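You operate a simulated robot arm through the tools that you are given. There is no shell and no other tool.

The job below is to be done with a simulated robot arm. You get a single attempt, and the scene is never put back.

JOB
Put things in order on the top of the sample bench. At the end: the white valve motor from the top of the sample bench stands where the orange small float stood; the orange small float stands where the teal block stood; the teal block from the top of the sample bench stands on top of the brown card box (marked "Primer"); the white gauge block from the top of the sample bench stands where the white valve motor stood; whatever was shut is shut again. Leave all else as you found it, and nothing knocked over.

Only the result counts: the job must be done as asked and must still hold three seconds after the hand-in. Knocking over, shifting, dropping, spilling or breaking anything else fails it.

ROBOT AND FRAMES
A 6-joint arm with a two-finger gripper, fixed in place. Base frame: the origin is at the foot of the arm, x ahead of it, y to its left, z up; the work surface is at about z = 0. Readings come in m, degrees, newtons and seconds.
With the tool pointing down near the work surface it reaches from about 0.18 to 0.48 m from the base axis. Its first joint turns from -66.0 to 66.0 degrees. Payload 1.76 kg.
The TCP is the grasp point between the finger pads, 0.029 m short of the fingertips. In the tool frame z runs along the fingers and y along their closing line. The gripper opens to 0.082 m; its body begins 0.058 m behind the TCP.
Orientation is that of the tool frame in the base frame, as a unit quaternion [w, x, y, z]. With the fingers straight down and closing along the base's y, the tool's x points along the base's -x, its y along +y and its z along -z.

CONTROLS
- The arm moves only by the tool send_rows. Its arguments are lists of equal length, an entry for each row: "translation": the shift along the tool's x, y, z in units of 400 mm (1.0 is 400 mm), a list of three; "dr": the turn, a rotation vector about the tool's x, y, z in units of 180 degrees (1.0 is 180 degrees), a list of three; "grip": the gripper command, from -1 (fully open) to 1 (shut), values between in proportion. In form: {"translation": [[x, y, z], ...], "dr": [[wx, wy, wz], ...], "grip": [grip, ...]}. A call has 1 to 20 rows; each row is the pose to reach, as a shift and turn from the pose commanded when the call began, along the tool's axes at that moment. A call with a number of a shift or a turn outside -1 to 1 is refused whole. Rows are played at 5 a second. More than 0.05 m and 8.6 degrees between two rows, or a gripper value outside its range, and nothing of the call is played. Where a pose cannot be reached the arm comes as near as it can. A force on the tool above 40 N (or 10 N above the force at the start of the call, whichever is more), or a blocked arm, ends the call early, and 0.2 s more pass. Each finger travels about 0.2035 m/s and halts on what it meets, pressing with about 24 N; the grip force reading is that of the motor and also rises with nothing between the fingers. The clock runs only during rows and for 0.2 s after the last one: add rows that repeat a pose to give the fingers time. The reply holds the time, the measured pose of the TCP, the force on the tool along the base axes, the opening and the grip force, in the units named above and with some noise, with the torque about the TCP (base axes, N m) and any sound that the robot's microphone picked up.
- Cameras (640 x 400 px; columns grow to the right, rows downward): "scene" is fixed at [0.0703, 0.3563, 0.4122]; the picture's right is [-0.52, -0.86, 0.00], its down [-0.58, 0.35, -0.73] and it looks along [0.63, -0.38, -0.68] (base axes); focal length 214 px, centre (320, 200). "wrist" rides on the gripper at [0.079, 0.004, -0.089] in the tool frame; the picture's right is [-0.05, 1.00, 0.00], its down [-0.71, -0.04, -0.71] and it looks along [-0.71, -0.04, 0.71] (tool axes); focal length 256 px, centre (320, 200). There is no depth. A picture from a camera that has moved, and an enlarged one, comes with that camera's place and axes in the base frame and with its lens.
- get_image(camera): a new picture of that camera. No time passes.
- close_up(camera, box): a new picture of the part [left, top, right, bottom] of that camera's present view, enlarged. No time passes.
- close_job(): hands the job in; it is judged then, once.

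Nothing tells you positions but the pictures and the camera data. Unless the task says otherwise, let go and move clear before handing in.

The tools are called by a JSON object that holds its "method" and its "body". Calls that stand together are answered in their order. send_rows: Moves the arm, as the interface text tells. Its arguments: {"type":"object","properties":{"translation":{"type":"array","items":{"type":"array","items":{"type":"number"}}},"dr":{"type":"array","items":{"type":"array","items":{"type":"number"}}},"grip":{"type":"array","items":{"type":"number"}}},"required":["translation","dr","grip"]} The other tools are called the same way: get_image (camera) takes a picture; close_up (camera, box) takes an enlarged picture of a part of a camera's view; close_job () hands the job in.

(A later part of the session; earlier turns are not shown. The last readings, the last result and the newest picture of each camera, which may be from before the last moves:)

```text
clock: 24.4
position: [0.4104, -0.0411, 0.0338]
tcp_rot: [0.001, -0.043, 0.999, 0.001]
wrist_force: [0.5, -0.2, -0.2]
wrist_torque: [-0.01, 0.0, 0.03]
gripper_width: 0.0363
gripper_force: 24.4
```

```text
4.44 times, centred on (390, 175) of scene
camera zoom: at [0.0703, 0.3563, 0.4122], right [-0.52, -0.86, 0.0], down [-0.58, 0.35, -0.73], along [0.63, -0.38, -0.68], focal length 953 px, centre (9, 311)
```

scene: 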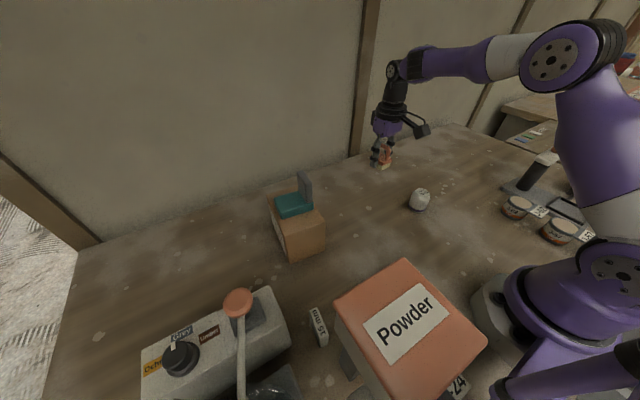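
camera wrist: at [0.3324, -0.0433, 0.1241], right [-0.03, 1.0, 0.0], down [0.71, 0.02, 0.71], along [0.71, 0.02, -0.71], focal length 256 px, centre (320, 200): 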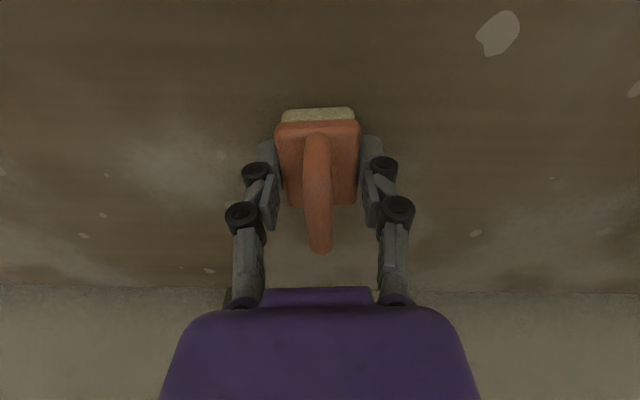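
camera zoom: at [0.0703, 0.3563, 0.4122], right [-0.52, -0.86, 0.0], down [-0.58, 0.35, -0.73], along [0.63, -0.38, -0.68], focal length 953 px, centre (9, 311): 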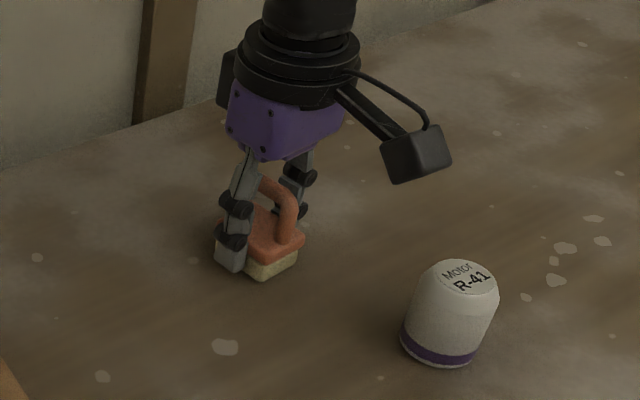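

{"method": "send_rows", "body": {"translation": [[0, 0, 0.001], [0, 0, 0.002], [0, 0, 0.0025], [0, 0, 0.0025]], "dr": [[0, 0, 0], [0, 0, 0], [0, 0, 0], [0, 0, 0]], "grip": [1, 1, 1, 1]}}

```text
clock: 25.4
position: [0.4097, -0.0414, 0.0335]
tcp_rot: [0.0, -0.044, 0.999, 0.0]
wrist_force: [0.8, -1.6, 4.0]
wrist_torque: [-0.05, 0.02, 0.02]
gripper_width: 0.0361
gripper_force: 24.3
```

The float is touching the bench with about 4 N. Releasing and rising.

{"method": "send_rows", "body": {"translation": [[0, 0, 0], [0, 0, 0], [0, 0, 0], [0, 0, -0.05], [0, 0, -0.13], [0, 0, -0.23], [0, 0, -0.33], [0, 0, -0.4], [0, 0, -0.4]], "dr": [[0, 0, 0], [0, 0, 0], [0, 0, 0], [0, 0, 0], [0, 0, 0], [0, 0, 0], [0, 0, 0], [0, 0, 0], [0, 0, 0]], "grip": [-0.2, -0.6, -0.8, -0.8, -0.8, -0.8, -0.8, -0.8, -0.8]}}

{"method": "get_image", "body": {"camera": "wrist"}}

{"method": "close_up", "body": {"camera": "scene", "box": [340, 155, 440, 235]}}

```text
clock: 27.4
position: [0.4074, -0.0422, 0.1922]
tcp_rot: [-0.001, -0.043, 0.999, 0.0]
wrist_force: [-0.6, -0.5, -0.1]
wrist_torque: [-0.01, -0.01, 0.01]
gripper_width: 0.0737
gripper_force: 0.0
```

```text
taken
camera wrist: at [0.3298, -0.0439, 0.2822], right [-0.03, 1.0, 0.0], down [0.71, 0.02, 0.71], along [0.71, 0.02, -0.71], focal length 256 px, centre (320, 200)
```

wrist: 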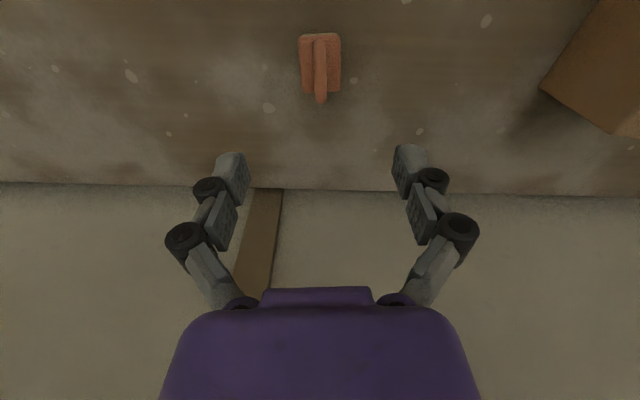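

```text
5.00 times, centred on (390, 195) of scene
camera zoom: at [0.0703, 0.3563, 0.4122], right [-0.52, -0.86, 0.0], down [-0.58, 0.35, -0.73], along [0.63, -0.38, -0.68], focal length 1072 px, centre (-30, 225)
```

zoom: 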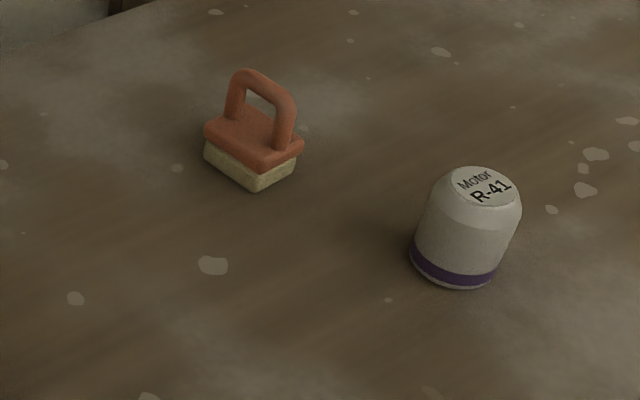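

The float stands upright on the teal block's old spot. Next I'll move over the motor for a close measurement.

{"method": "send_rows", "body": {"translation": [[0.0764, -0.0209, 0], [0.1527, -0.0418, 0], [0.2291, -0.0628, 0], [0.3054, -0.0837, 0], [0.3054, -0.0837, 0], [0.3054, -0.0837, 0]], "dr": [[0, 0, 0.0069], [0, 0, 0.0139], [0, 0, 0.0208], [0, 0, 0.0278], [0, 0, 0.0278], [0, 0, 0.0278]], "grip": [-1, -1, -1, -1, -1, -1]}}

{"method": "get_image", "body": {"camera": "wrist"}}

{"method": "close_up", "body": {"camera": "wrist", "box": [270, 0, 370, 90]}}

```text
clock: 28.8
position: [0.2928, -0.085, 0.193]
tcp_rot: [0.001, -0.001, 1.0, -0.001]
wrist_force: [0.0, -0.1, 0.2]
wrist_torque: [0.01, 0.01, -0.03]
gripper_width: 0.082
gripper_force: 0.1
```

```text
taken
camera wrist: at [0.2129, -0.0814, 0.2837], right [0.05, 1.0, 0.0], down [0.71, -0.04, 0.71], along [0.71, -0.04, -0.71], focal length 256 px, centre (320, 200)
```

wrist: 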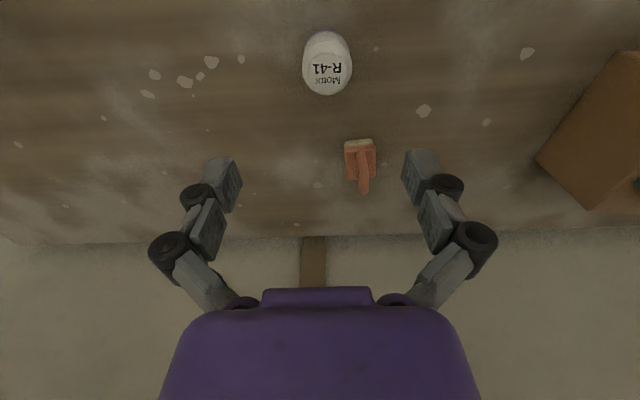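

```text
4.44 times, centred on (320, 45) of wrist
camera zoom: at [0.2129, -0.0814, 0.2837], right [0.05, 1.0, 0.0], down [0.71, -0.04, 0.71], along [0.71, -0.04, -0.71], focal length 1138 px, centre (320, 889)
```

zoom: 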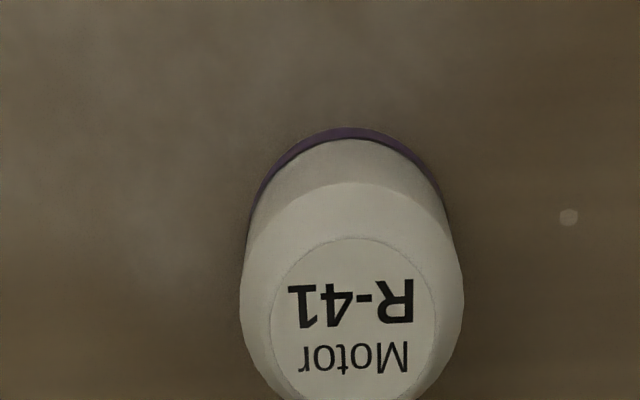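

The motor measures about (0.291, -0.079), 6 mm toward +y of the gripper. I'll shift across and descend around it.

{"method": "send_rows", "body": {"translation": [[0.002, 0.008, 0.06], [0.002, 0.015, 0.14], [0.002, 0.015, 0.22], [0.002, 0.015, 0.3], [0.002, 0.015, 0.35], [0.002, 0.015, 0.38], [0.002, 0.015, 0.397], [0.002, 0.015, 0.397]], "dr": [[0, 0, 0], [0, 0, 0], [0, 0, 0], [0, 0, 0], [0, 0, 0], [0, 0, 0], [0, 0, 0], [0, 0, 0]], "grip": [-1, -1, -1, -1, -1, -1, -1, -1]}}

{"method": "get_image", "body": {"camera": "wrist"}}

{"method": "close_up", "body": {"camera": "scene", "box": [360, 140, 480, 240]}}

```text
clock: 30.6
position: [0.2923, -0.0792, 0.035]
tcp_rot: [0.001, 0.0, 1.0, 0.0]
wrist_force: [0.4, -0.1, -0.5]
wrist_torque: [-0.02, 0.01, 0.02]
gripper_width: 0.082
gripper_force: 0.0
```

```text
taken
camera wrist: at [0.2129, -0.0744, 0.1246], right [0.05, 1.0, 0.0], down [0.71, -0.04, 0.71], along [0.71, -0.04, -0.71], focal length 256 px, centre (320, 200)
```

wrist: 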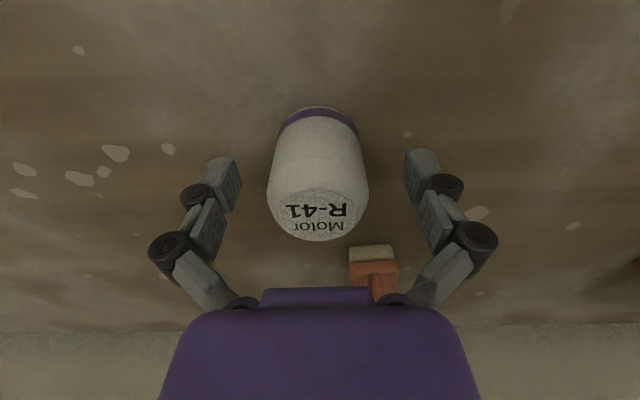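

```text
4.00 times, centred on (420, 190) of scene
camera zoom: at [0.0703, 0.3563, 0.4122], right [-0.52, -0.86, 0.0], down [-0.58, 0.35, -0.73], along [0.63, -0.38, -0.68], focal length 858 px, centre (-80, 240)
```

zoom: 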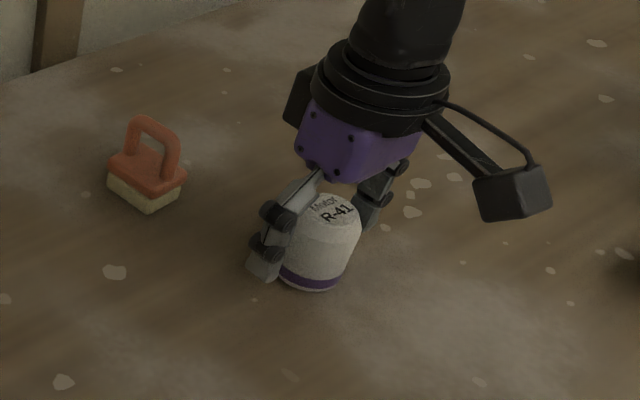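

{"method": "send_rows", "body": {"translation": [[0, 0, 0], [0, 0, 0], [0, 0, 0], [0, 0, 0], [0, 0, 0]], "dr": [[0, 0, 0], [0, 0, 0], [0, 0, 0], [0, 0, 0], [0, 0, 0]], "grip": [-0.6, -0.2, 0.2, 1, 1]}}

{"method": "get_image", "body": {"camera": "wrist"}}

```text
clock: 31.8
position: [0.2931, -0.0786, 0.0346]
tcp_rot: [0.001, 0.0, 1.0, 0.001]
wrist_force: [-0.8, -1.4, 3.5]
wrist_torque: [0.02, 0.01, -0.02]
gripper_width: 0.043
gripper_force: 24.1
```

```text
taken
camera wrist: at [0.213, -0.0744, 0.1249], right [0.05, 1.0, 0.0], down [0.71, -0.04, 0.71], along [0.71, -0.04, -0.71], focal length 256 px, centre (320, 200)
```

wrist: 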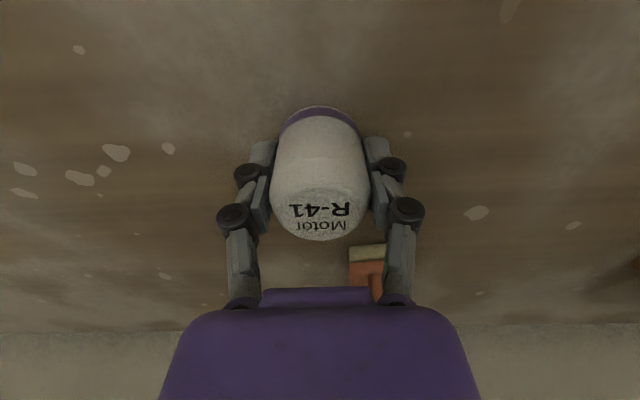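

Gripped at 43 mm. Lifting and carrying it to above the float's old spot at (0.333, 0.081).

{"method": "send_rows", "body": {"translation": [[0, 0, -0.02], [0, 0, -0.07], [0, 0, -0.14], [0, 0, -0.2], [-0.0167, 0.0664, -0.2], [-0.0333, 0.1328, -0.2], [-0.05, 0.1993, -0.2], [-0.0667, 0.2657, -0.2], [-0.0833, 0.3321, -0.2], [-0.1, 0.3985, -0.2], [-0.1, 0.3985, -0.2], [-0.1, 0.3985, -0.2]], "dr": [[0, 0, 0], [0, 0, 0], [0, 0, 0], [0, 0, 0], [0, 0, 0], [0, 0, 0], [0, 0, 0], [0, 0, 0], [0, 0, 0], [0, 0, 0], [0, 0, 0], [0, 0, 0]], "grip": [1, 1, 1, 1, 1, 1, 1, 1, 1, 1, 1, 1]}}

{"method": "get_image", "body": {"camera": "wrist"}}

{"method": "get_image", "body": {"camera": "scene"}}

```text
clock: 34.4
position: [0.3334, 0.0811, 0.1127]
tcp_rot: [0.0, 0.0, 1.0, 0.0]
wrist_force: [-0.1, -0.5, -1.3]
wrist_torque: [-0.02, -0.01, -0.04]
gripper_width: 0.0431
gripper_force: 24.3
```

```text
taken
camera wrist: at [0.2547, 0.0864, 0.203], right [0.05, 1.0, 0.0], down [0.71, -0.04, 0.71], along [0.71, -0.04, -0.71], focal length 256 px, centre (320, 200)
```

wrist: 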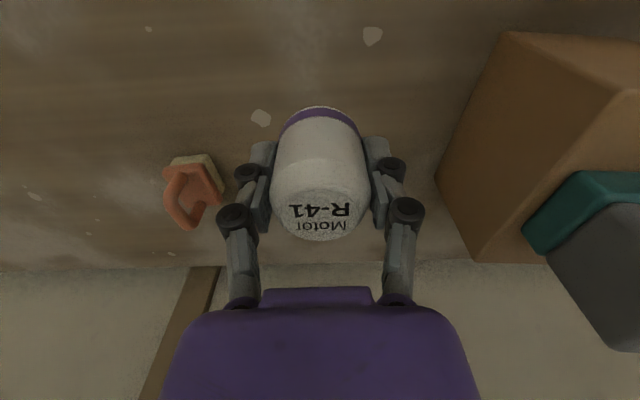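

```text
taken
```

scene: 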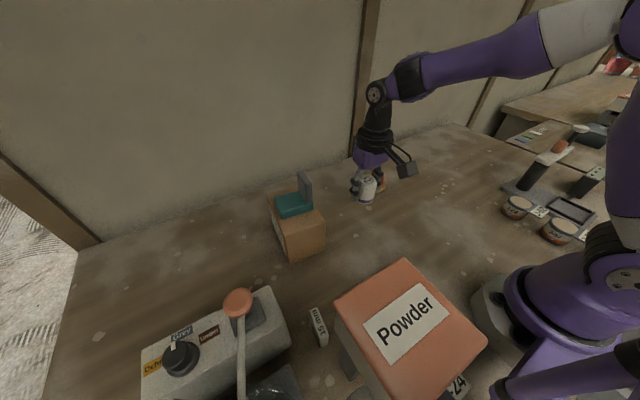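

{"method": "send_rows", "body": {"translation": [[0.0043, -0.0035, 0.05], [0.0043, -0.0035, 0.1], [0.0043, -0.0035, 0.15], [0.0043, -0.0035, 0.18], [0.0043, -0.0035, 0.19], [0.0043, -0.0035, 0.193], [0.0043, -0.0035, 0.193]], "dr": [[0, 0, 0], [0, 0, 0], [0, 0, 0], [0, 0, 0], [0, 0, 0], [0, 0, 0], [0, 0, 0]], "grip": [1, 1, 1, 1, 1, 1, 1]}}

{"method": "get_image", "body": {"camera": "wrist"}}

{"method": "close_up", "body": {"camera": "scene", "box": [310, 150, 430, 240]}}

```text
clock: 36.0
position: [0.3293, 0.0777, 0.0366]
tcp_rot: [0.0, 0.001, 1.0, 0.0]
wrist_force: [1.0, -0.5, -0.5]
wrist_torque: [-0.02, -0.01, 0.04]
gripper_width: 0.0432
gripper_force: 25.0
```

```text
taken
camera wrist: at [0.2508, 0.0815, 0.1264], right [0.05, 1.0, 0.0], down [0.71, -0.04, 0.71], along [0.71, -0.04, -0.71], focal length 256 px, centre (320, 200)
```

wrist: 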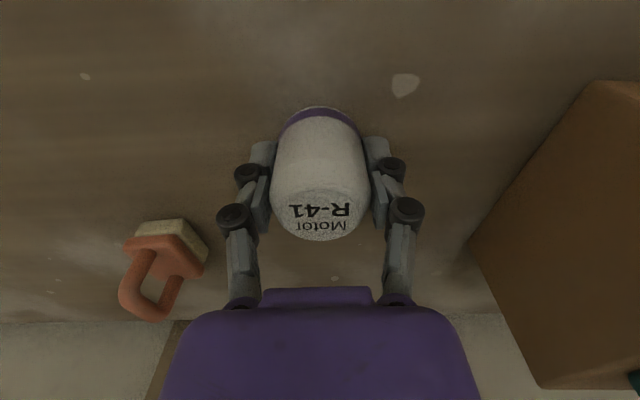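

```text
4.44 times, centred on (370, 195) of scene
camera zoom: at [0.0703, 0.3563, 0.4122], right [-0.52, -0.86, 0.0], down [-0.58, 0.35, -0.73], along [0.63, -0.38, -0.68], focal length 953 px, centre (98, 222)
```

zoom: 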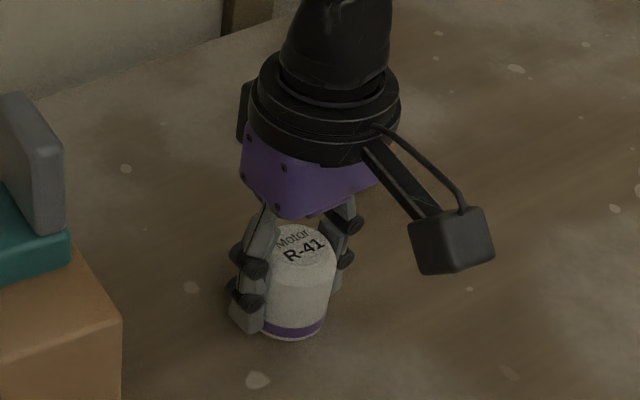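

The measured pose shows the arm settled about 3 mm short. I'll correct that while still hovering.

{"method": "send_rows", "body": {"translation": [[-0.0055, 0.0088, 0], [-0.0055, 0.0088, 0], [-0.0055, 0.0088, 0]], "dr": [[0, 0, 0], [0, 0, 0], [0, 0, 0]], "grip": [1, 1, 1]}}

{"method": "get_image", "body": {"camera": "wrist"}}

```text
clock: 36.8
position: [0.3316, 0.0809, 0.0354]
tcp_rot: [0.001, 0.0, 1.0, 0.0]
wrist_force: [0.3, 0.0, -0.9]
wrist_torque: [0.01, 0.01, 0.0]
gripper_width: 0.0427
gripper_force: 24.1
```

```text
taken
camera wrist: at [0.2532, 0.0854, 0.126], right [0.05, 1.0, 0.0], down [0.71, -0.04, 0.71], along [0.71, -0.04, -0.71], focal length 256 px, centre (320, 200)
```

wrist: 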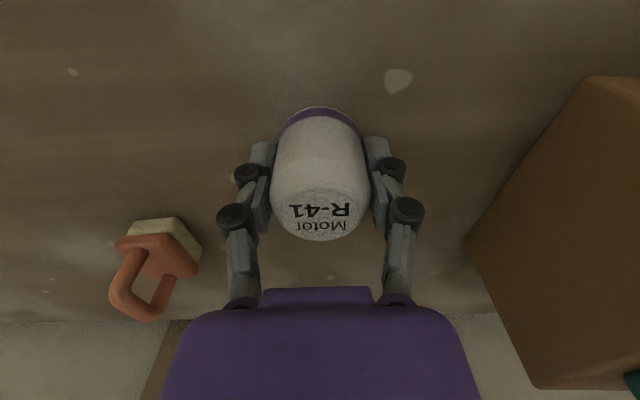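

{"method": "send_rows", "body": {"translation": [[0, 0, 0.0013], [0, 0, 0.0025], [0, 0, 0.0035], [0, 0, 0.0035]], "dr": [[0, 0, 0], [0, 0, 0], [0, 0, 0], [0, 0, 0]], "grip": [1, 1, 1, 1]}}

```text
clock: 37.8
position: [0.3326, 0.0813, 0.0349]
tcp_rot: [0.001, 0.0, 1.0, 0.0]
wrist_force: [0.0, -0.5, -1.5]
wrist_torque: [0.01, -0.01, 0.02]
gripper_width: 0.0431
gripper_force: 24.1
```

{"method": "send_rows", "body": {"translation": [[0, 0, 0.0013], [0, 0, 0.0025], [0, 0, 0.0025]], "dr": [[0, 0, 0], [0, 0, 0], [0, 0, 0]], "grip": [1, 1, 1]}}

```text
clock: 38.6
position: [0.3327, 0.0826, 0.0342]
tcp_rot: [0.001, 0.001, 1.0, 0.0]
wrist_force: [4.1, -4.3, 14.8]
wrist_torque: [-0.16, 0.03, 0.03]
gripper_width: 0.0429
gripper_force: 24.1
```

It's in contact at 15 N, so I'll ease off slightly.

{"method": "send_rows", "body": {"translation": [[0, 0, -0.0018], [0, 0, -0.0018]], "dr": [[0, 0, 0], [0, 0, 0]], "grip": [1, 1]}}

{"method": "get_image", "body": {"camera": "wrist"}}

```text
clock: 39.2
position: [0.3319, 0.0821, 0.034]
tcp_rot: [0.001, 0.0, 1.0, 0.0]
wrist_force: [5.8, -2.2, 14.0]
wrist_torque: [-0.07, -0.13, 0.03]
gripper_width: 0.0431
gripper_force: 24.3
```

```text
taken
camera wrist: at [0.2529, 0.087, 0.1243], right [0.05, 1.0, 0.0], down [0.7, -0.04, 0.71], along [0.71, -0.04, -0.71], focal length 256 px, centre (320, 200)
```

wrist: 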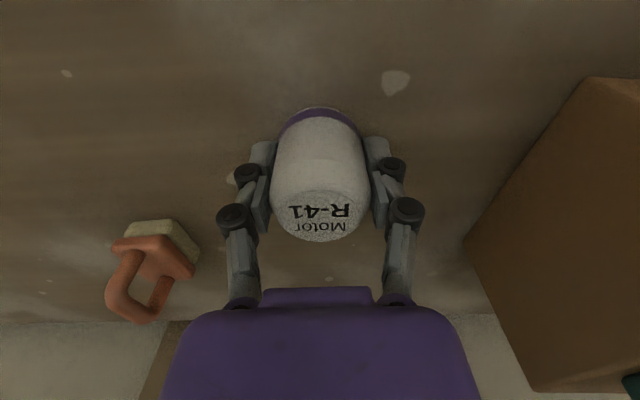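

{"method": "send_rows", "body": {"translation": [[0, 0, -0.002], [0, 0, -0.002], [0, 0, -0.002]], "dr": [[0, 0, 0], [0, 0, 0], [0, 0, 0]], "grip": [1, 1, 1]}}

```text
clock: 40.0
position: [0.3293, 0.0822, 0.0337]
tcp_rot: [-0.001, 0.0, 1.0, -0.001]
wrist_force: [-0.2, 0.1, -1.6]
wrist_torque: [0.02, -0.01, -0.04]
gripper_width: 0.0431
gripper_force: 23.8
```

{"method": "get_image", "body": {"camera": "wrist"}}

{"method": "close_up", "body": {"camera": "scene", "box": [330, 170, 410, 230]}}

```text
taken
camera wrist: at [0.2517, 0.0867, 0.1248], right [0.05, 1.0, 0.0], down [0.71, -0.04, 0.71], along [0.7, -0.04, -0.71], focal length 256 px, centre (320, 200)
```

wrist: 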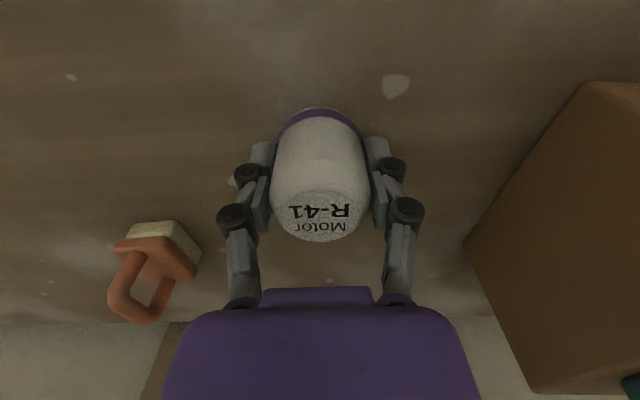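

```text
6.67 times, centred on (370, 200) of scene
camera zoom: at [0.0703, 0.3563, 0.4122], right [-0.52, -0.86, 0.0], down [-0.58, 0.35, -0.73], along [0.63, -0.38, -0.68], focal length 1430 px, centre (-13, 200)
```

zoom: 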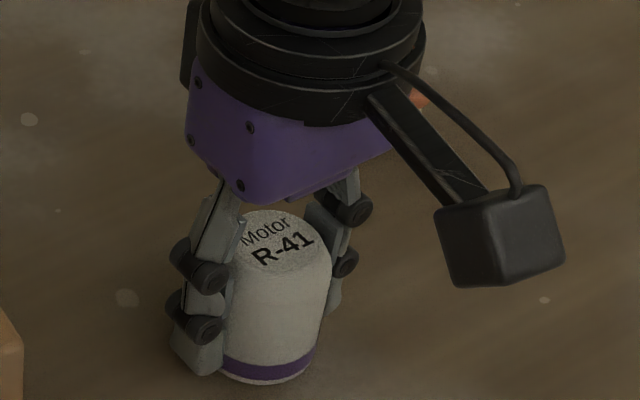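

The motor hovers less than a millimetre up, within 2 mm of target. Releasing and rising.

{"method": "send_rows", "body": {"translation": [[0, 0, 0.0005], [0, 0, 0.0005], [0, 0, 0.0005], [0, 0, 0], [0, 0, -0.05], [0, 0, -0.13], [0, 0, -0.23], [0, 0, -0.33], [0, 0, -0.4], [0, 0, -0.4]], "dr": [[0, 0, 0], [0, 0, 0], [0, 0, 0], [0, 0, 0], [0, 0, 0], [0, 0, 0], [0, 0, 0], [0, 0, 0], [0, 0, 0], [0, 0, 0]], "grip": [-0.1, -0.3, -0.6, -0.9, -0.9, -0.9, -0.9, -0.9, -0.9, -0.9]}}

{"method": "get_image", "body": {"camera": "wrist"}}

{"method": "close_up", "body": {"camera": "scene", "box": [240, 150, 440, 275]}}

```text
clock: 42.2
position: [0.3302, 0.0837, 0.1947]
tcp_rot: [0.001, 0.0, 1.0, 0.0]
wrist_force: [0.3, -1.0, -0.1]
wrist_torque: [0.0, 0.03, -0.02]
gripper_width: 0.078
gripper_force: 0.0
```

```text
taken
camera wrist: at [0.2511, 0.0876, 0.285], right [0.05, 1.0, 0.0], down [0.71, -0.04, 0.71], along [0.71, -0.04, -0.71], focal length 256 px, centre (320, 200)
```

wrist: 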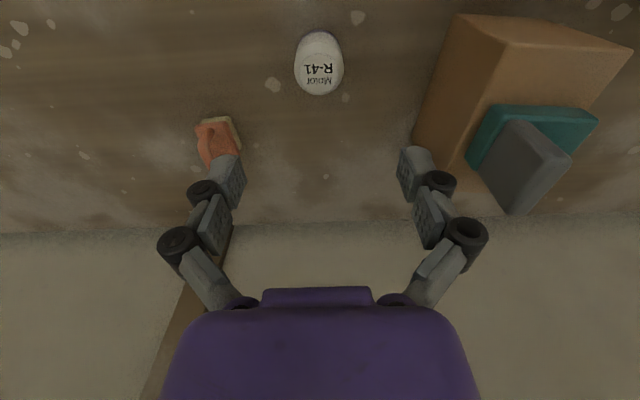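

```text
3.20 times, centred on (340, 212) of scene
camera zoom: at [0.0702, 0.3563, 0.4122], right [-0.52, -0.86, 0.0], down [-0.58, 0.35, -0.73], along [0.63, -0.38, -0.68], focal length 686 px, centre (256, 160)
```

zoom: 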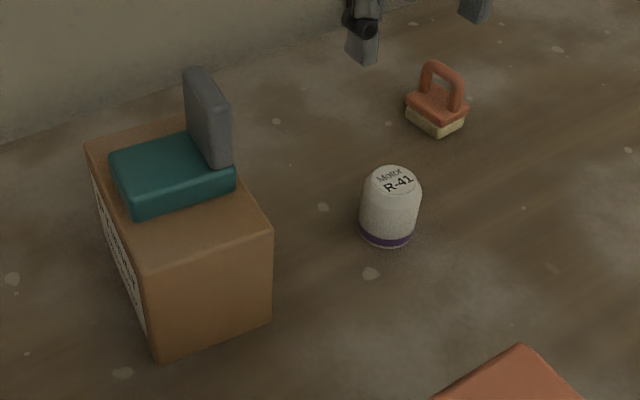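

The motor stands on the float's old spot. The gauge measures about (0.170, 0.303), yawed -7°, 44 x 15 x 45 mm, and it's boxed in by the bin (x < 0.12), the panel (y > 0.347) and the lever knob. I'll approach it with the tool leaned toward +x so the arm, camera and wrist stay clear of the bin. First I'll rise, move to an open spot and yaw.

{"method": "send_rows", "body": {"translation": [[0, 0, -0.07], [0.02, 0.02, -0.14], [0.07, 0.06, -0.2125], [0.14, 0.11, -0.2125], [0.2, 0.165, -0.2125], [0.2, 0.165, -0.2125]], "dr": [[0, 0, 0], [0, 0, 0], [0, 0, 0.0139], [0, 0, 0.0278], [0, 0, 0.0389], [0, 0, 0.0389]], "grip": [-0.9, -0.9, -0.5, 0, 0, 0]}}

{"method": "get_image", "body": {"camera": "wrist"}}

{"method": "get_image", "body": {"camera": "scene"}}

```text
clock: 43.6
position: [0.25, 0.1475, 0.2817]
tcp_rot: [0.001, 0.062, 0.998, 0.0]
wrist_force: [0.3, -0.3, 0.6]
wrist_torque: [0.04, -0.01, 0.0]
gripper_width: 0.0412
gripper_force: 0.0
```

```text
taken
camera wrist: at [0.1728, 0.1614, 0.3716], right [0.18, 0.98, 0.0], down [0.7, -0.12, 0.71], along [0.7, -0.12, -0.71], focal length 256 px, centre (320, 200)
```

wrist: 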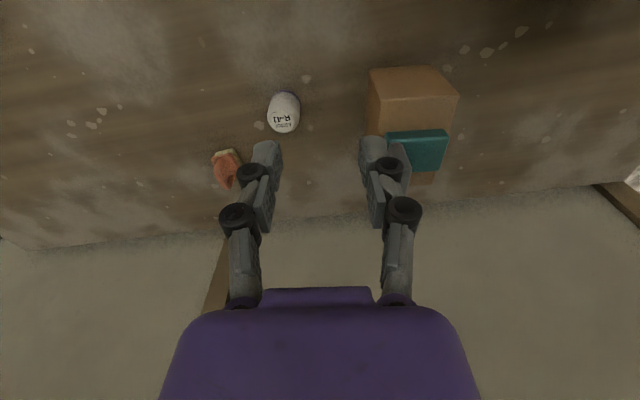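

```text
taken
```

scene: 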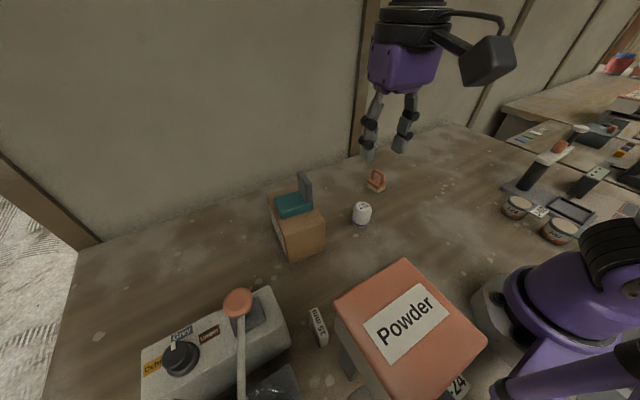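

Now I'll tilt 38° about the closing axis, keeping the TCP fixed in free space.

{"method": "send_rows", "body": {"translation": [[0, 0, 0], [0, 0, 0], [0, 0, 0], [0, 0, 0], [0, 0, 0], [0, 0, 0], [0, 0, 0]], "dr": [[0, 0.037, 0], [0, 0.074, 0], [0, 0.111, 0], [0, 0.148, 0], [0, 0.185, 0], [0, 0.2111, 0], [0, 0.2111, 0]], "grip": [0, 0, 0, 0, 0, 0, 0]}}

{"method": "get_image", "body": {"camera": "wrist"}}

{"method": "get_image", "body": {"camera": "scene"}}

```text
clock: 45.2
position: [0.2197, 0.1208, 0.2103]
tcp_rot: [-0.324, 0.058, 0.944, 0.019]
wrist_force: [0.4, -0.9, 0.1]
wrist_torque: [0.03, -0.03, 0.01]
gripper_width: 0.0409
gripper_force: 0.1
out of reach, approached as far as the arm can: row 4, 5, 6, 7
```

```text
taken
camera wrist: at [0.2133, 0.1278, 0.3305], right [0.16, 0.99, -0.03], down [0.98, -0.16, 0.12], along [0.12, -0.05, -0.99], focal length 256 px, centre (320, 200)
```

wrist: 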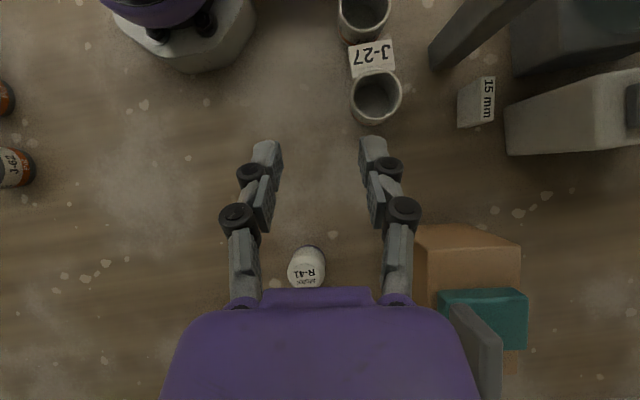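

```text
taken
```

scene: 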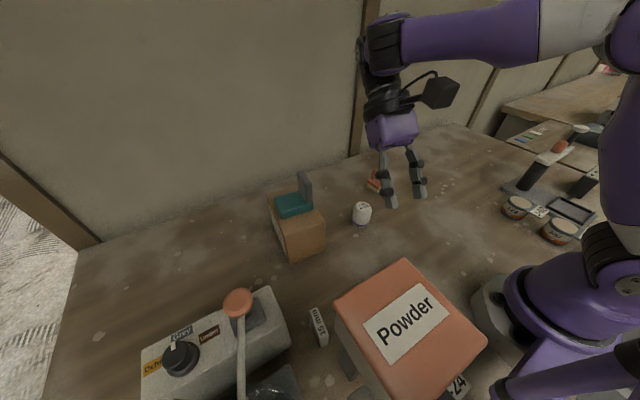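

The full lean wasn't reachable up here, and the arm settled at (0.22, 0.12, 0.21), but the camera now looks straight down on the gauge area. I'll take close-ups.

{"method": "close_up", "body": {"camera": "wrist", "box": [420, 40, 640, 180]}}

{"method": "close_up", "body": {"camera": "wrist", "box": [320, 0, 540, 140]}}

{"method": "close_up", "body": {"camera": "scene", "box": [340, 0, 480, 220]}}

```text
2.86 times, centred on (530, 110) of wrist
camera zoom: at [0.2133, 0.1278, 0.3305], right [0.16, 0.99, -0.03], down [0.98, -0.16, 0.12], along [0.12, -0.05, -0.99], focal length 731 px, centre (-280, 457)
```

zoom: 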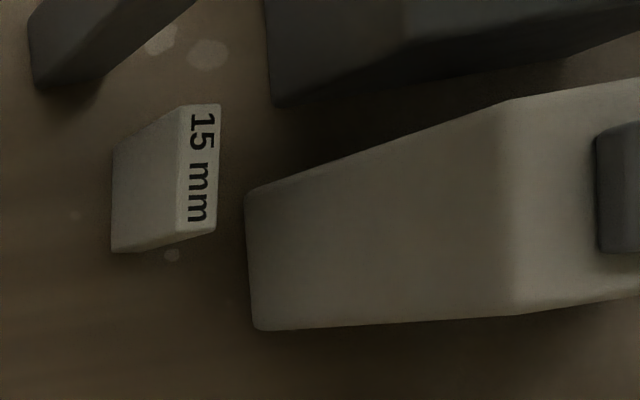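

```text
2.86 times, centred on (430, 70) of wrist
camera zoom: at [0.2133, 0.1278, 0.3305], right [0.16, 0.99, -0.03], down [0.98, -0.16, 0.12], along [0.12, -0.05, -0.99], focal length 731 px, centre (6, 571)
```

zoom: 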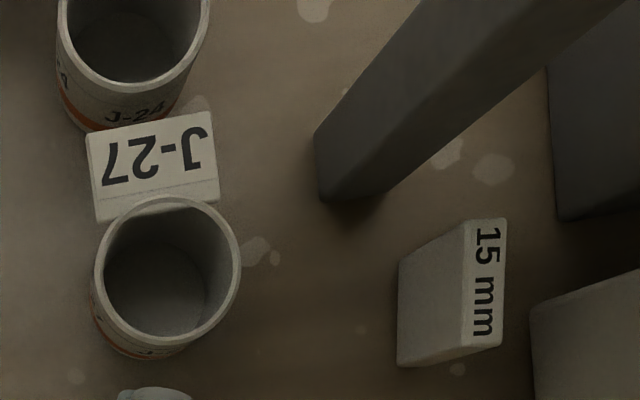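

```text
1.82 times, centred on (410, 110) of scene
camera zoom: at [0.0703, 0.3563, 0.4122], right [-0.52, -0.86, 0.0], down [-0.58, 0.35, -0.73], along [0.63, -0.38, -0.68], focal length 390 px, centre (156, 364)
```

zoom: 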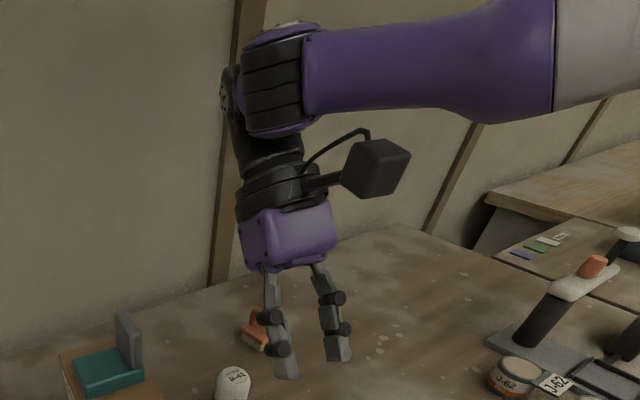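

From straight above, the gauge is at (0.1704, 0.303). The bin's column stands at x ≤ 0.12, and the panel face is at y ≈ 0.350 with its top near z = 0.105. I need to know which commanded pose the next move starts from, so I'll make a small safe move down and inward and compare.

{"method": "send_rows", "body": {"translation": [[-0.0092, -0.0046, 0.0722], [-0.0183, -0.0091, 0.1443], [-0.0183, -0.0091, 0.1443]], "dr": [[0, 0, 0], [0, 0, 0], [0, 0, 0]], "grip": [0, 0, 0]}}

```text
clock: 46.0
position: [0.1947, 0.1218, 0.1585]
tcp_rot: [-0.326, 0.058, 0.943, 0.018]
wrist_force: [0.6, 0.7, -0.8]
wrist_torque: [-0.02, 0.0, 0.04]
gripper_width: 0.041
gripper_force: 0.1
```

The next move starts from the clipped pose, so measured-relative moves are fine. Now I'll move to hover over the gauge at about (0.174, 0.301, 0.20), with the fingers narrowed to about 31 mm.

{"method": "send_rows", "body": {"translation": [[0.0246, 0.0731, -0.0028], [0.0492, 0.1461, -0.0055], [0.0738, 0.2192, -0.0083], [0.0983, 0.2922, -0.011], [0.1229, 0.3653, -0.0138], [0.1475, 0.4383, -0.0165], [0.1475, 0.4383, -0.0165], [0.1475, 0.4383, -0.0165]], "dr": [[0, 0, 0], [0, 0, 0], [0, 0, 0], [0, 0, 0], [0, 0, 0], [0, 0, 0], [0, 0, 0], [0, 0, 0]], "grip": [0.1, 0.2, 0.25, 0.25, 0.25, 0.25, 0.25, 0.25]}}

{"method": "get_image", "body": {"camera": "wrist"}}

{"method": "get_image", "body": {"camera": "scene"}}

```text
clock: 47.8
position: [0.1807, 0.2408, 0.1608]
tcp_rot: [-0.289, 0.051, 0.956, -0.004]
wrist_force: [0.5, 0.5, 0.0]
wrist_torque: [-0.01, -0.01, 0.0]
gripper_width: 0.0306
gripper_force: 0.2
out of reach, approached as far as the arm can: row 3, 4, 5, 6, 7, 8
```

```text
taken
camera wrist: at [0.1655, 0.2528, 0.2791], right [0.14, 0.99, -0.07], down [0.97, -0.12, 0.2], along [0.19, -0.09, -0.98], focal length 256 px, centre (320, 200)
```

wrist: 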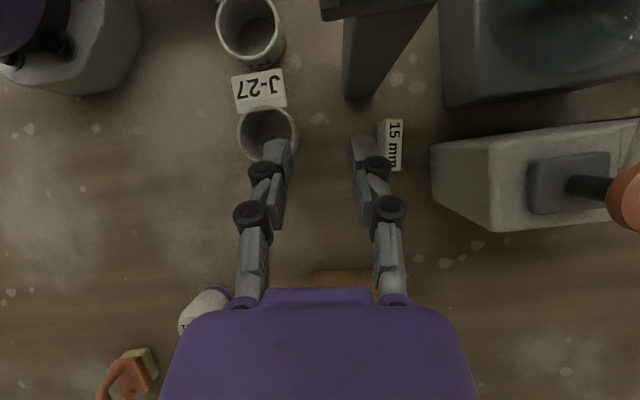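

```text
taken
```

scene: 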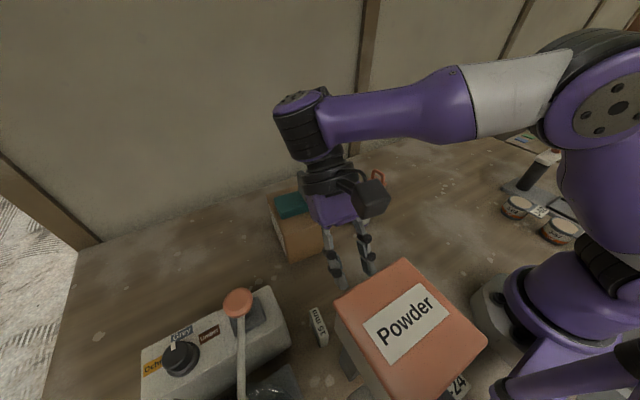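

The arm can't hold this lean at that height toward larger y. I'll look closely at the wrist to understand its joints before choosing another approach.

{"method": "close_up", "body": {"camera": "scene", "box": [240, 60, 480, 290]}}

{"method": "close_up", "body": {"camera": "wrist", "box": [300, 0, 640, 260]}}

{"method": "close_up", "body": {"camera": "wrist", "box": [200, 0, 420, 200]}}

```text
1.74 times, centred on (360, 175) of scene
camera zoom: at [0.0702, 0.3563, 0.4122], right [-0.52, -0.86, 0.0], down [-0.58, 0.35, -0.73], along [0.63, -0.38, -0.68], focal length 373 px, centre (250, 244)
```

zoom: 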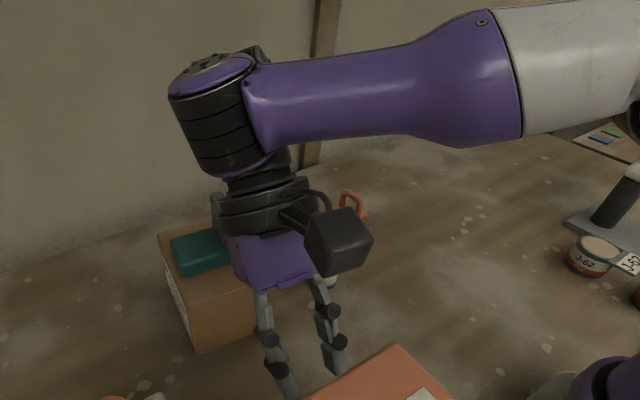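

```text
1.54 times, centred on (470, 130) of wrist
camera zoom: at [0.1655, 0.2528, 0.2791], right [0.14, 0.99, -0.07], down [0.97, -0.12, 0.2], along [0.19, -0.09, -0.98], focal length 394 px, centre (89, 308)
```

zoom: 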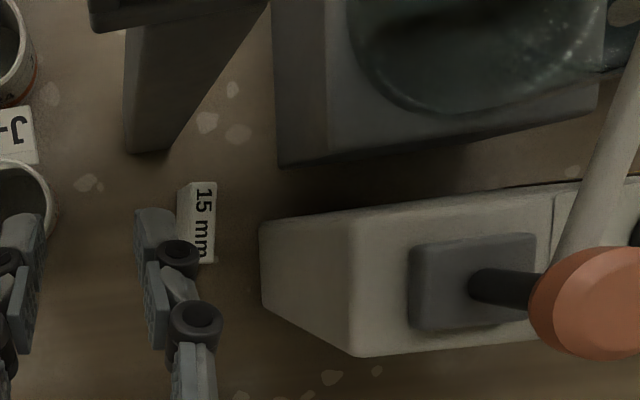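

```text
2.00 times, centred on (310, 100) of wrist
camera zoom: at [0.1655, 0.2528, 0.2791], right [0.14, 0.99, -0.07], down [0.97, -0.12, 0.2], along [0.19, -0.09, -0.98], focal length 512 px, centre (340, 400)
```

zoom: 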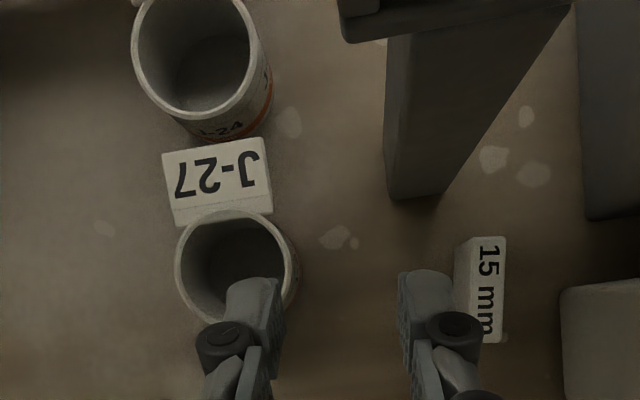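

The wrist behaves like a yaw-pitch-roll unit, and this lean drives it into a limit. I'll back out to open space, return the tool to vertical, and then test whether it can turn far enough to put the camera on the +x side.

{"method": "send_rows", "body": {"translation": [[-0.0185, -0.067, -0.039], [-0.037, -0.134, -0.078], [-0.0555, -0.201, -0.118], [-0.074, -0.268, -0.157], [-0.074, -0.268, -0.157], [-0.074, -0.268, -0.157], [-0.074, -0.268, -0.157], [-0.074, -0.268, -0.157], [-0.074, -0.268, -0.157], [-0.074, -0.268, -0.157], [-0.074, -0.268, -0.157]], "dr": [[0, 0, 0], [0, 0, 0], [0, 0, 0], [0, 0, 0], [-0.0021, -0.0311, -0.0001], [-0.0041, -0.0621, -0.0002], [-0.0062, -0.0932, -0.0003], [-0.0082, -0.1242, -0.0004], [-0.0103, -0.1553, -0.0005], [-0.0123, -0.1863, -0.0006], [-0.0123, -0.1863, -0.0006]], "grip": [0.25, 0.25, 0.25, 0.25, 0.25, 0.25, 0.25, 0.25, 0.25, 0.25, 0.25]}}

{"method": "get_image", "body": {"camera": "scene"}}

```text
clock: 50.2
position: [0.2583, 0.126, 0.2481]
tcp_rot: [0.004, 0.052, 0.998, -0.027]
wrist_force: [-0.4, 0.0, -0.6]
wrist_torque: [-0.01, 0.0, 0.01]
gripper_width: 0.0307
gripper_force: 0.0
out of reach, approached as far as the arm can: row 7, 8, 9, 10, 11
```

```text
taken
```

scene: 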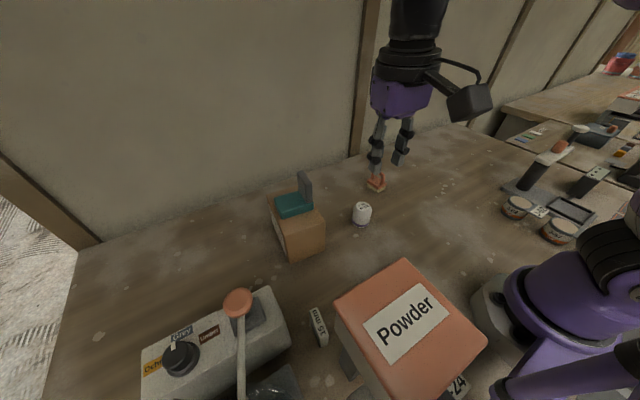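

The tool is back to nearly vertical, off by 3°, because the wrist is still held at the edge of its range. I'll lower in open space with the vertical attitude to settle the wrist into its normal configuration.

{"method": "send_rows", "body": {"translation": [[-0.0004, -0.0067, 0.06], [-0.0008, -0.0134, 0.12], [-0.0012, -0.0201, 0.18], [-0.0016, -0.0268, 0.24], [-0.002, -0.0335, 0.302], [-0.002, -0.0335, 0.302], [-0.002, -0.0335, 0.302]], "dr": [[-0.0034, 0.0005, -0.0066], [-0.0069, 0.001, -0.0132], [-0.0103, 0.0015, -0.0199], [-0.0138, 0.002, -0.0265], [-0.0172, 0.0025, -0.0331], [-0.0172, 0.0025, -0.0331], [-0.0172, 0.0025, -0.0331]], "grip": [0.25, 0.25, 0.25, 0.25, 0.25, 0.25, 0.25]}}

{"method": "get_image", "body": {"camera": "scene"}}

```text
clock: 51.8
position: [0.3098, 0.1579, 0.231]
tcp_rot: [-0.004, 0.0, 1.0, 0.026]
wrist_force: [0.2, 0.9, -0.2]
wrist_torque: [-0.01, 0.01, -0.02]
gripper_width: 0.0306
gripper_force: 0.1
out of reach, approached as far as the arm can: row 1, 2, 3, 4, 5, 6, 7
```

```text
taken
```

scene: 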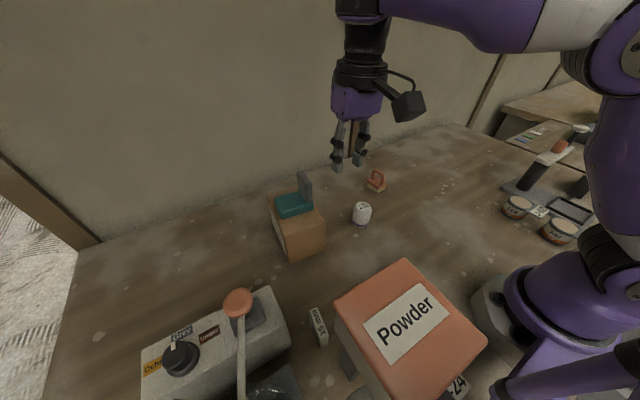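

The arm is stuck in an unusual wrist configuration. I'll look at the wrist from the scene camera with the frame shifted upward before planning how to unwind it.

{"method": "close_up", "body": {"camera": "scene", "box": [0, 0, 640, 60]}}

{"method": "get_image", "body": {"camera": "wrist"}}

```text
1.00 times, centred on (320, 30) of scene (not enlarged: the box is as wide or as high as the picture)
camera zoom: at [0.0703, 0.3563, 0.4122], right [-0.52, -0.86, 0.0], down [-0.58, 0.35, -0.73], along [0.63, -0.38, -0.68], focal length 214 px, centre (320, 370)
```

zoom: 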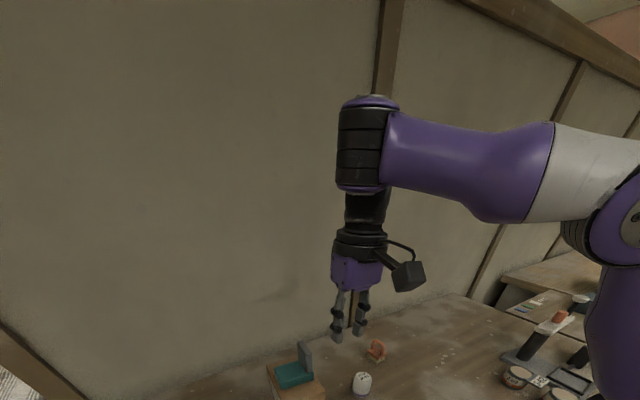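

```text
taken
camera wrist: at [0.2317, 0.1577, 0.322], right [0.05, 1.0, 0.05], down [0.71, -0.07, 0.7], along [0.7, 0.0, -0.71], focal length 256 px, centre (320, 200)
```

wrist: 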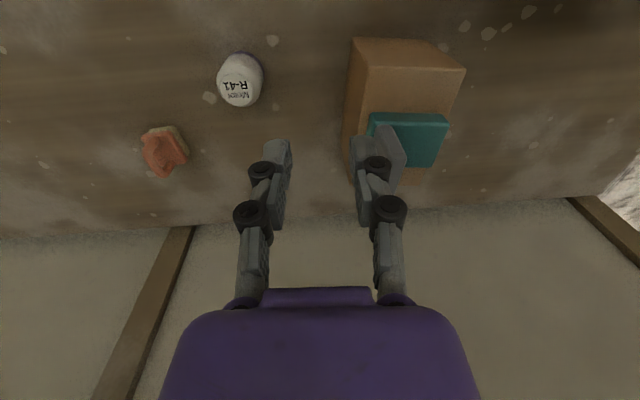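

{"method": "close_up", "body": {"camera": "scene", "box": [300, 0, 460, 100]}}

{"method": "close_up", "body": {"camera": "scene", "box": [0, 0, 640, 0.5]}}

```text
4.00 times, centred on (380, 50) of scene
camera zoom: at [0.0703, 0.3563, 0.4122], right [-0.52, -0.86, 0.0], down [-0.58, 0.35, -0.73], along [0.63, -0.38, -0.68], focal length 858 px, centre (80, 800)
```

zoom: 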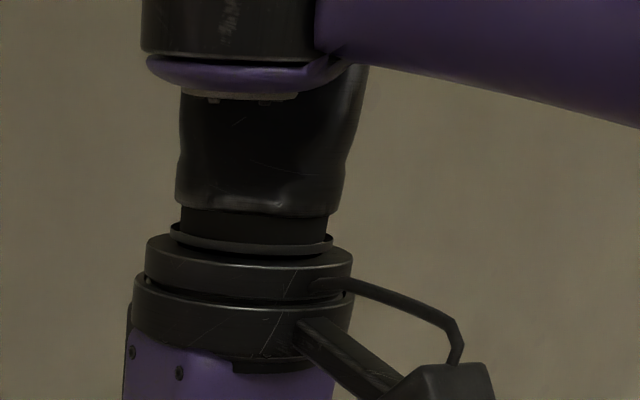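

```text
1.00 times, centred on (320, 0) of scene (not enlarged: the box is as wide or as high as the picture)
camera zoom: at [0.0703, 0.3563, 0.4122], right [-0.52, -0.86, 0.0], down [-0.58, 0.35, -0.73], along [0.63, -0.38, -0.68], focal length 214 px, centre (320, 400)
```

zoom: 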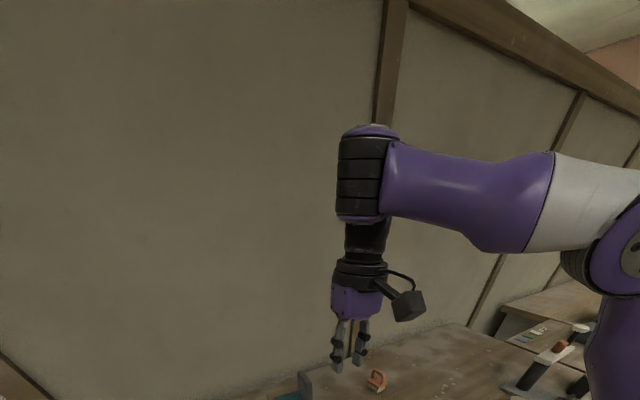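

Now I understand the wrist: its yaw joint is pinned at about -66°, near a straight-wrist singularity. I'll unwind it by leaning the tool outward within the arm's own vertical plane in free space, away from that singularity.

{"method": "send_rows", "body": {"translation": [[0.015, -0.015, 0], [0.03, -0.03, 0], [0.045, -0.045, 0], [0.06, -0.06, 0], [0.075, -0.075, 0], [0.075, -0.075, 0], [0.075, -0.075, 0]], "dr": [[0.0065, 0.0134, -0.0296], [0.013, 0.0267, -0.0591], [0.0194, 0.0401, -0.0887], [0.0259, 0.0534, -0.1182], [0.0324, 0.0668, -0.1478], [0.0324, 0.0668, -0.1478], [0.0324, 0.0668, -0.1478]], "grip": [0.25, 0.25, 0.25, 0.25, 0.25, 0.25, 0.25]}}

{"method": "close_up", "body": {"camera": "scene", "box": [0, 0, 640, 60]}}

```text
clock: 53.4
position: [0.2891, 0.1333, 0.2249]
tcp_rot: [-0.099, -0.232, 0.967, -0.024]
wrist_force: [-0.3, 0.0, 0.2]
wrist_torque: [0.01, -0.01, 0.02]
gripper_width: 0.0308
gripper_force: 0.1
```

```text
1.00 times, centred on (320, 30) of scene (not enlarged: the box is as wide or as high as the picture)
camera zoom: at [0.0703, 0.3563, 0.4122], right [-0.52, -0.86, 0.0], down [-0.58, 0.35, -0.73], along [0.63, -0.38, -0.68], focal length 214 px, centre (320, 370)
```

zoom: 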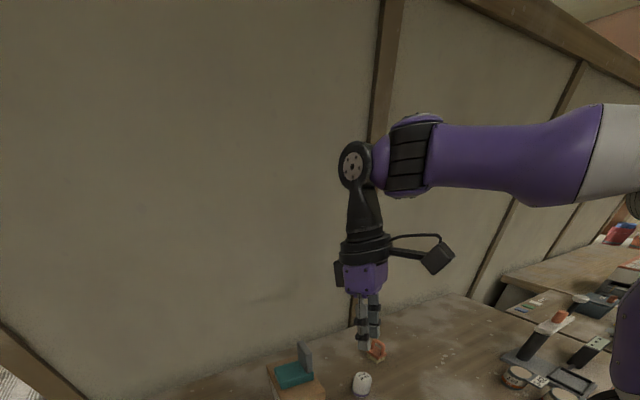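

The wrist is untangled. Next I'll go to vertical and lower, at about (0.25, 0.11, 0.12), which keeps it well away from the singularity, and then test how far the tool can turn about its own axis.

{"method": "send_rows", "body": {"translation": [[0.0112, -0.0014, 0.0561], [0.0224, -0.0028, 0.1121], [0.0336, -0.0042, 0.1682], [0.0448, -0.0056, 0.2242], [0.056, -0.007, 0.2803], [0.056, -0.007, 0.2803], [0.056, -0.007, 0.2803]], "dr": [[0, -0.0133, 0], [0, -0.0267, 0], [0, -0.04, 0], [0, -0.0533, 0], [0, -0.0667, 0], [0, -0.0667, 0], [0, -0.0667, 0]], "grip": [0.25, 0.25, 0.25, 0.25, 0.25, 0.25, 0.25]}}

{"method": "close_up", "body": {"camera": "scene", "box": [0, 0, 640, 60]}}

```text
clock: 55.0
position: [0.3131, 0.1449, 0.2136]
tcp_rot: [-0.019, -0.233, 0.972, 0.004]
wrist_force: [1.0, -0.3, 1.1]
wrist_torque: [0.02, -0.01, 0.02]
gripper_width: 0.0309
gripper_force: 0.1
out of reach, approached as far as the arm can: row 1, 2, 3, 4, 5, 6, 7
```

```text
1.00 times, centred on (320, 30) of scene (not enlarged: the box is as wide or as high as the picture)
camera zoom: at [0.0703, 0.3563, 0.4122], right [-0.52, -0.86, 0.0], down [-0.58, 0.35, -0.73], along [0.63, -0.38, -0.68], focal length 214 px, centre (320, 370)
```

zoom: 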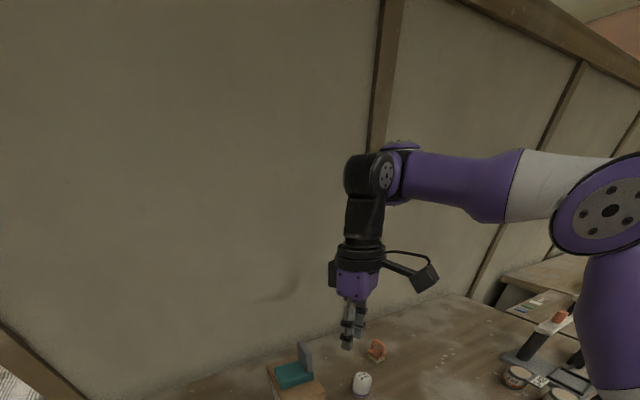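

The wrist is now pinned on the other side of its yaw range. I'll move to open space over the low objects and lean the tool sideways, which should bring the wrist pitch onto its normal side.

{"method": "send_rows", "body": {"translation": [[0.0054, -0.0383, 0.0096], [0.0108, -0.0766, 0.0191], [0.0162, -0.1149, 0.0287], [0.0216, -0.1532, 0.0382], [0.027, -0.1915, 0.0478], [0.027, -0.1915, 0.0478], [0.027, -0.1915, 0.0478]], "dr": [[-0.0191, -0.0046, 0.0139], [-0.0382, -0.0092, 0.0278], [-0.0573, -0.0137, 0.0417], [-0.0764, -0.0183, 0.0556], [-0.0955, -0.0229, 0.0695], [-0.0955, -0.0229, 0.0695], [-0.0955, -0.0229, 0.0695]], "grip": [0.25, 0.25, 0.25, 0.25, 0.25, 0.25, 0.25]}}

{"method": "close_up", "body": {"camera": "scene", "box": [0, 0, 640, 60]}}

```text
clock: 56.6
position: [0.3429, 0.0749, 0.1986]
tcp_rot: [0.003, -0.123, 0.98, 0.154]
wrist_force: [0.1, -0.1, 0.4]
wrist_torque: [0.02, 0.03, 0.02]
gripper_width: 0.0306
gripper_force: 0.1
out of reach, approached as far as the arm can: row 1, 2, 3
```

```text
1.00 times, centred on (320, 30) of scene (not enlarged: the box is as wide or as high as the picture)
camera zoom: at [0.0703, 0.3563, 0.4122], right [-0.52, -0.86, 0.0], down [-0.58, 0.35, -0.73], along [0.63, -0.38, -0.68], focal length 214 px, centre (320, 370)
```

zoom: 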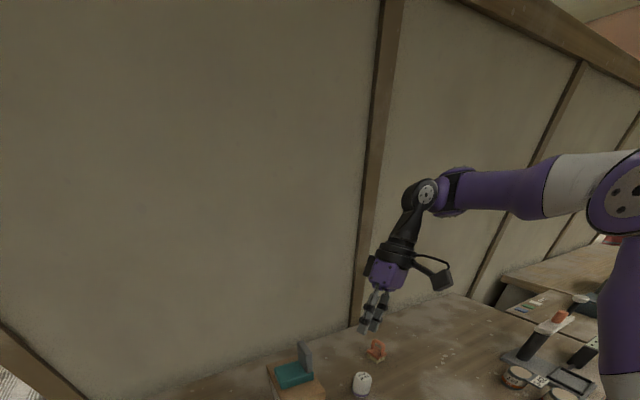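

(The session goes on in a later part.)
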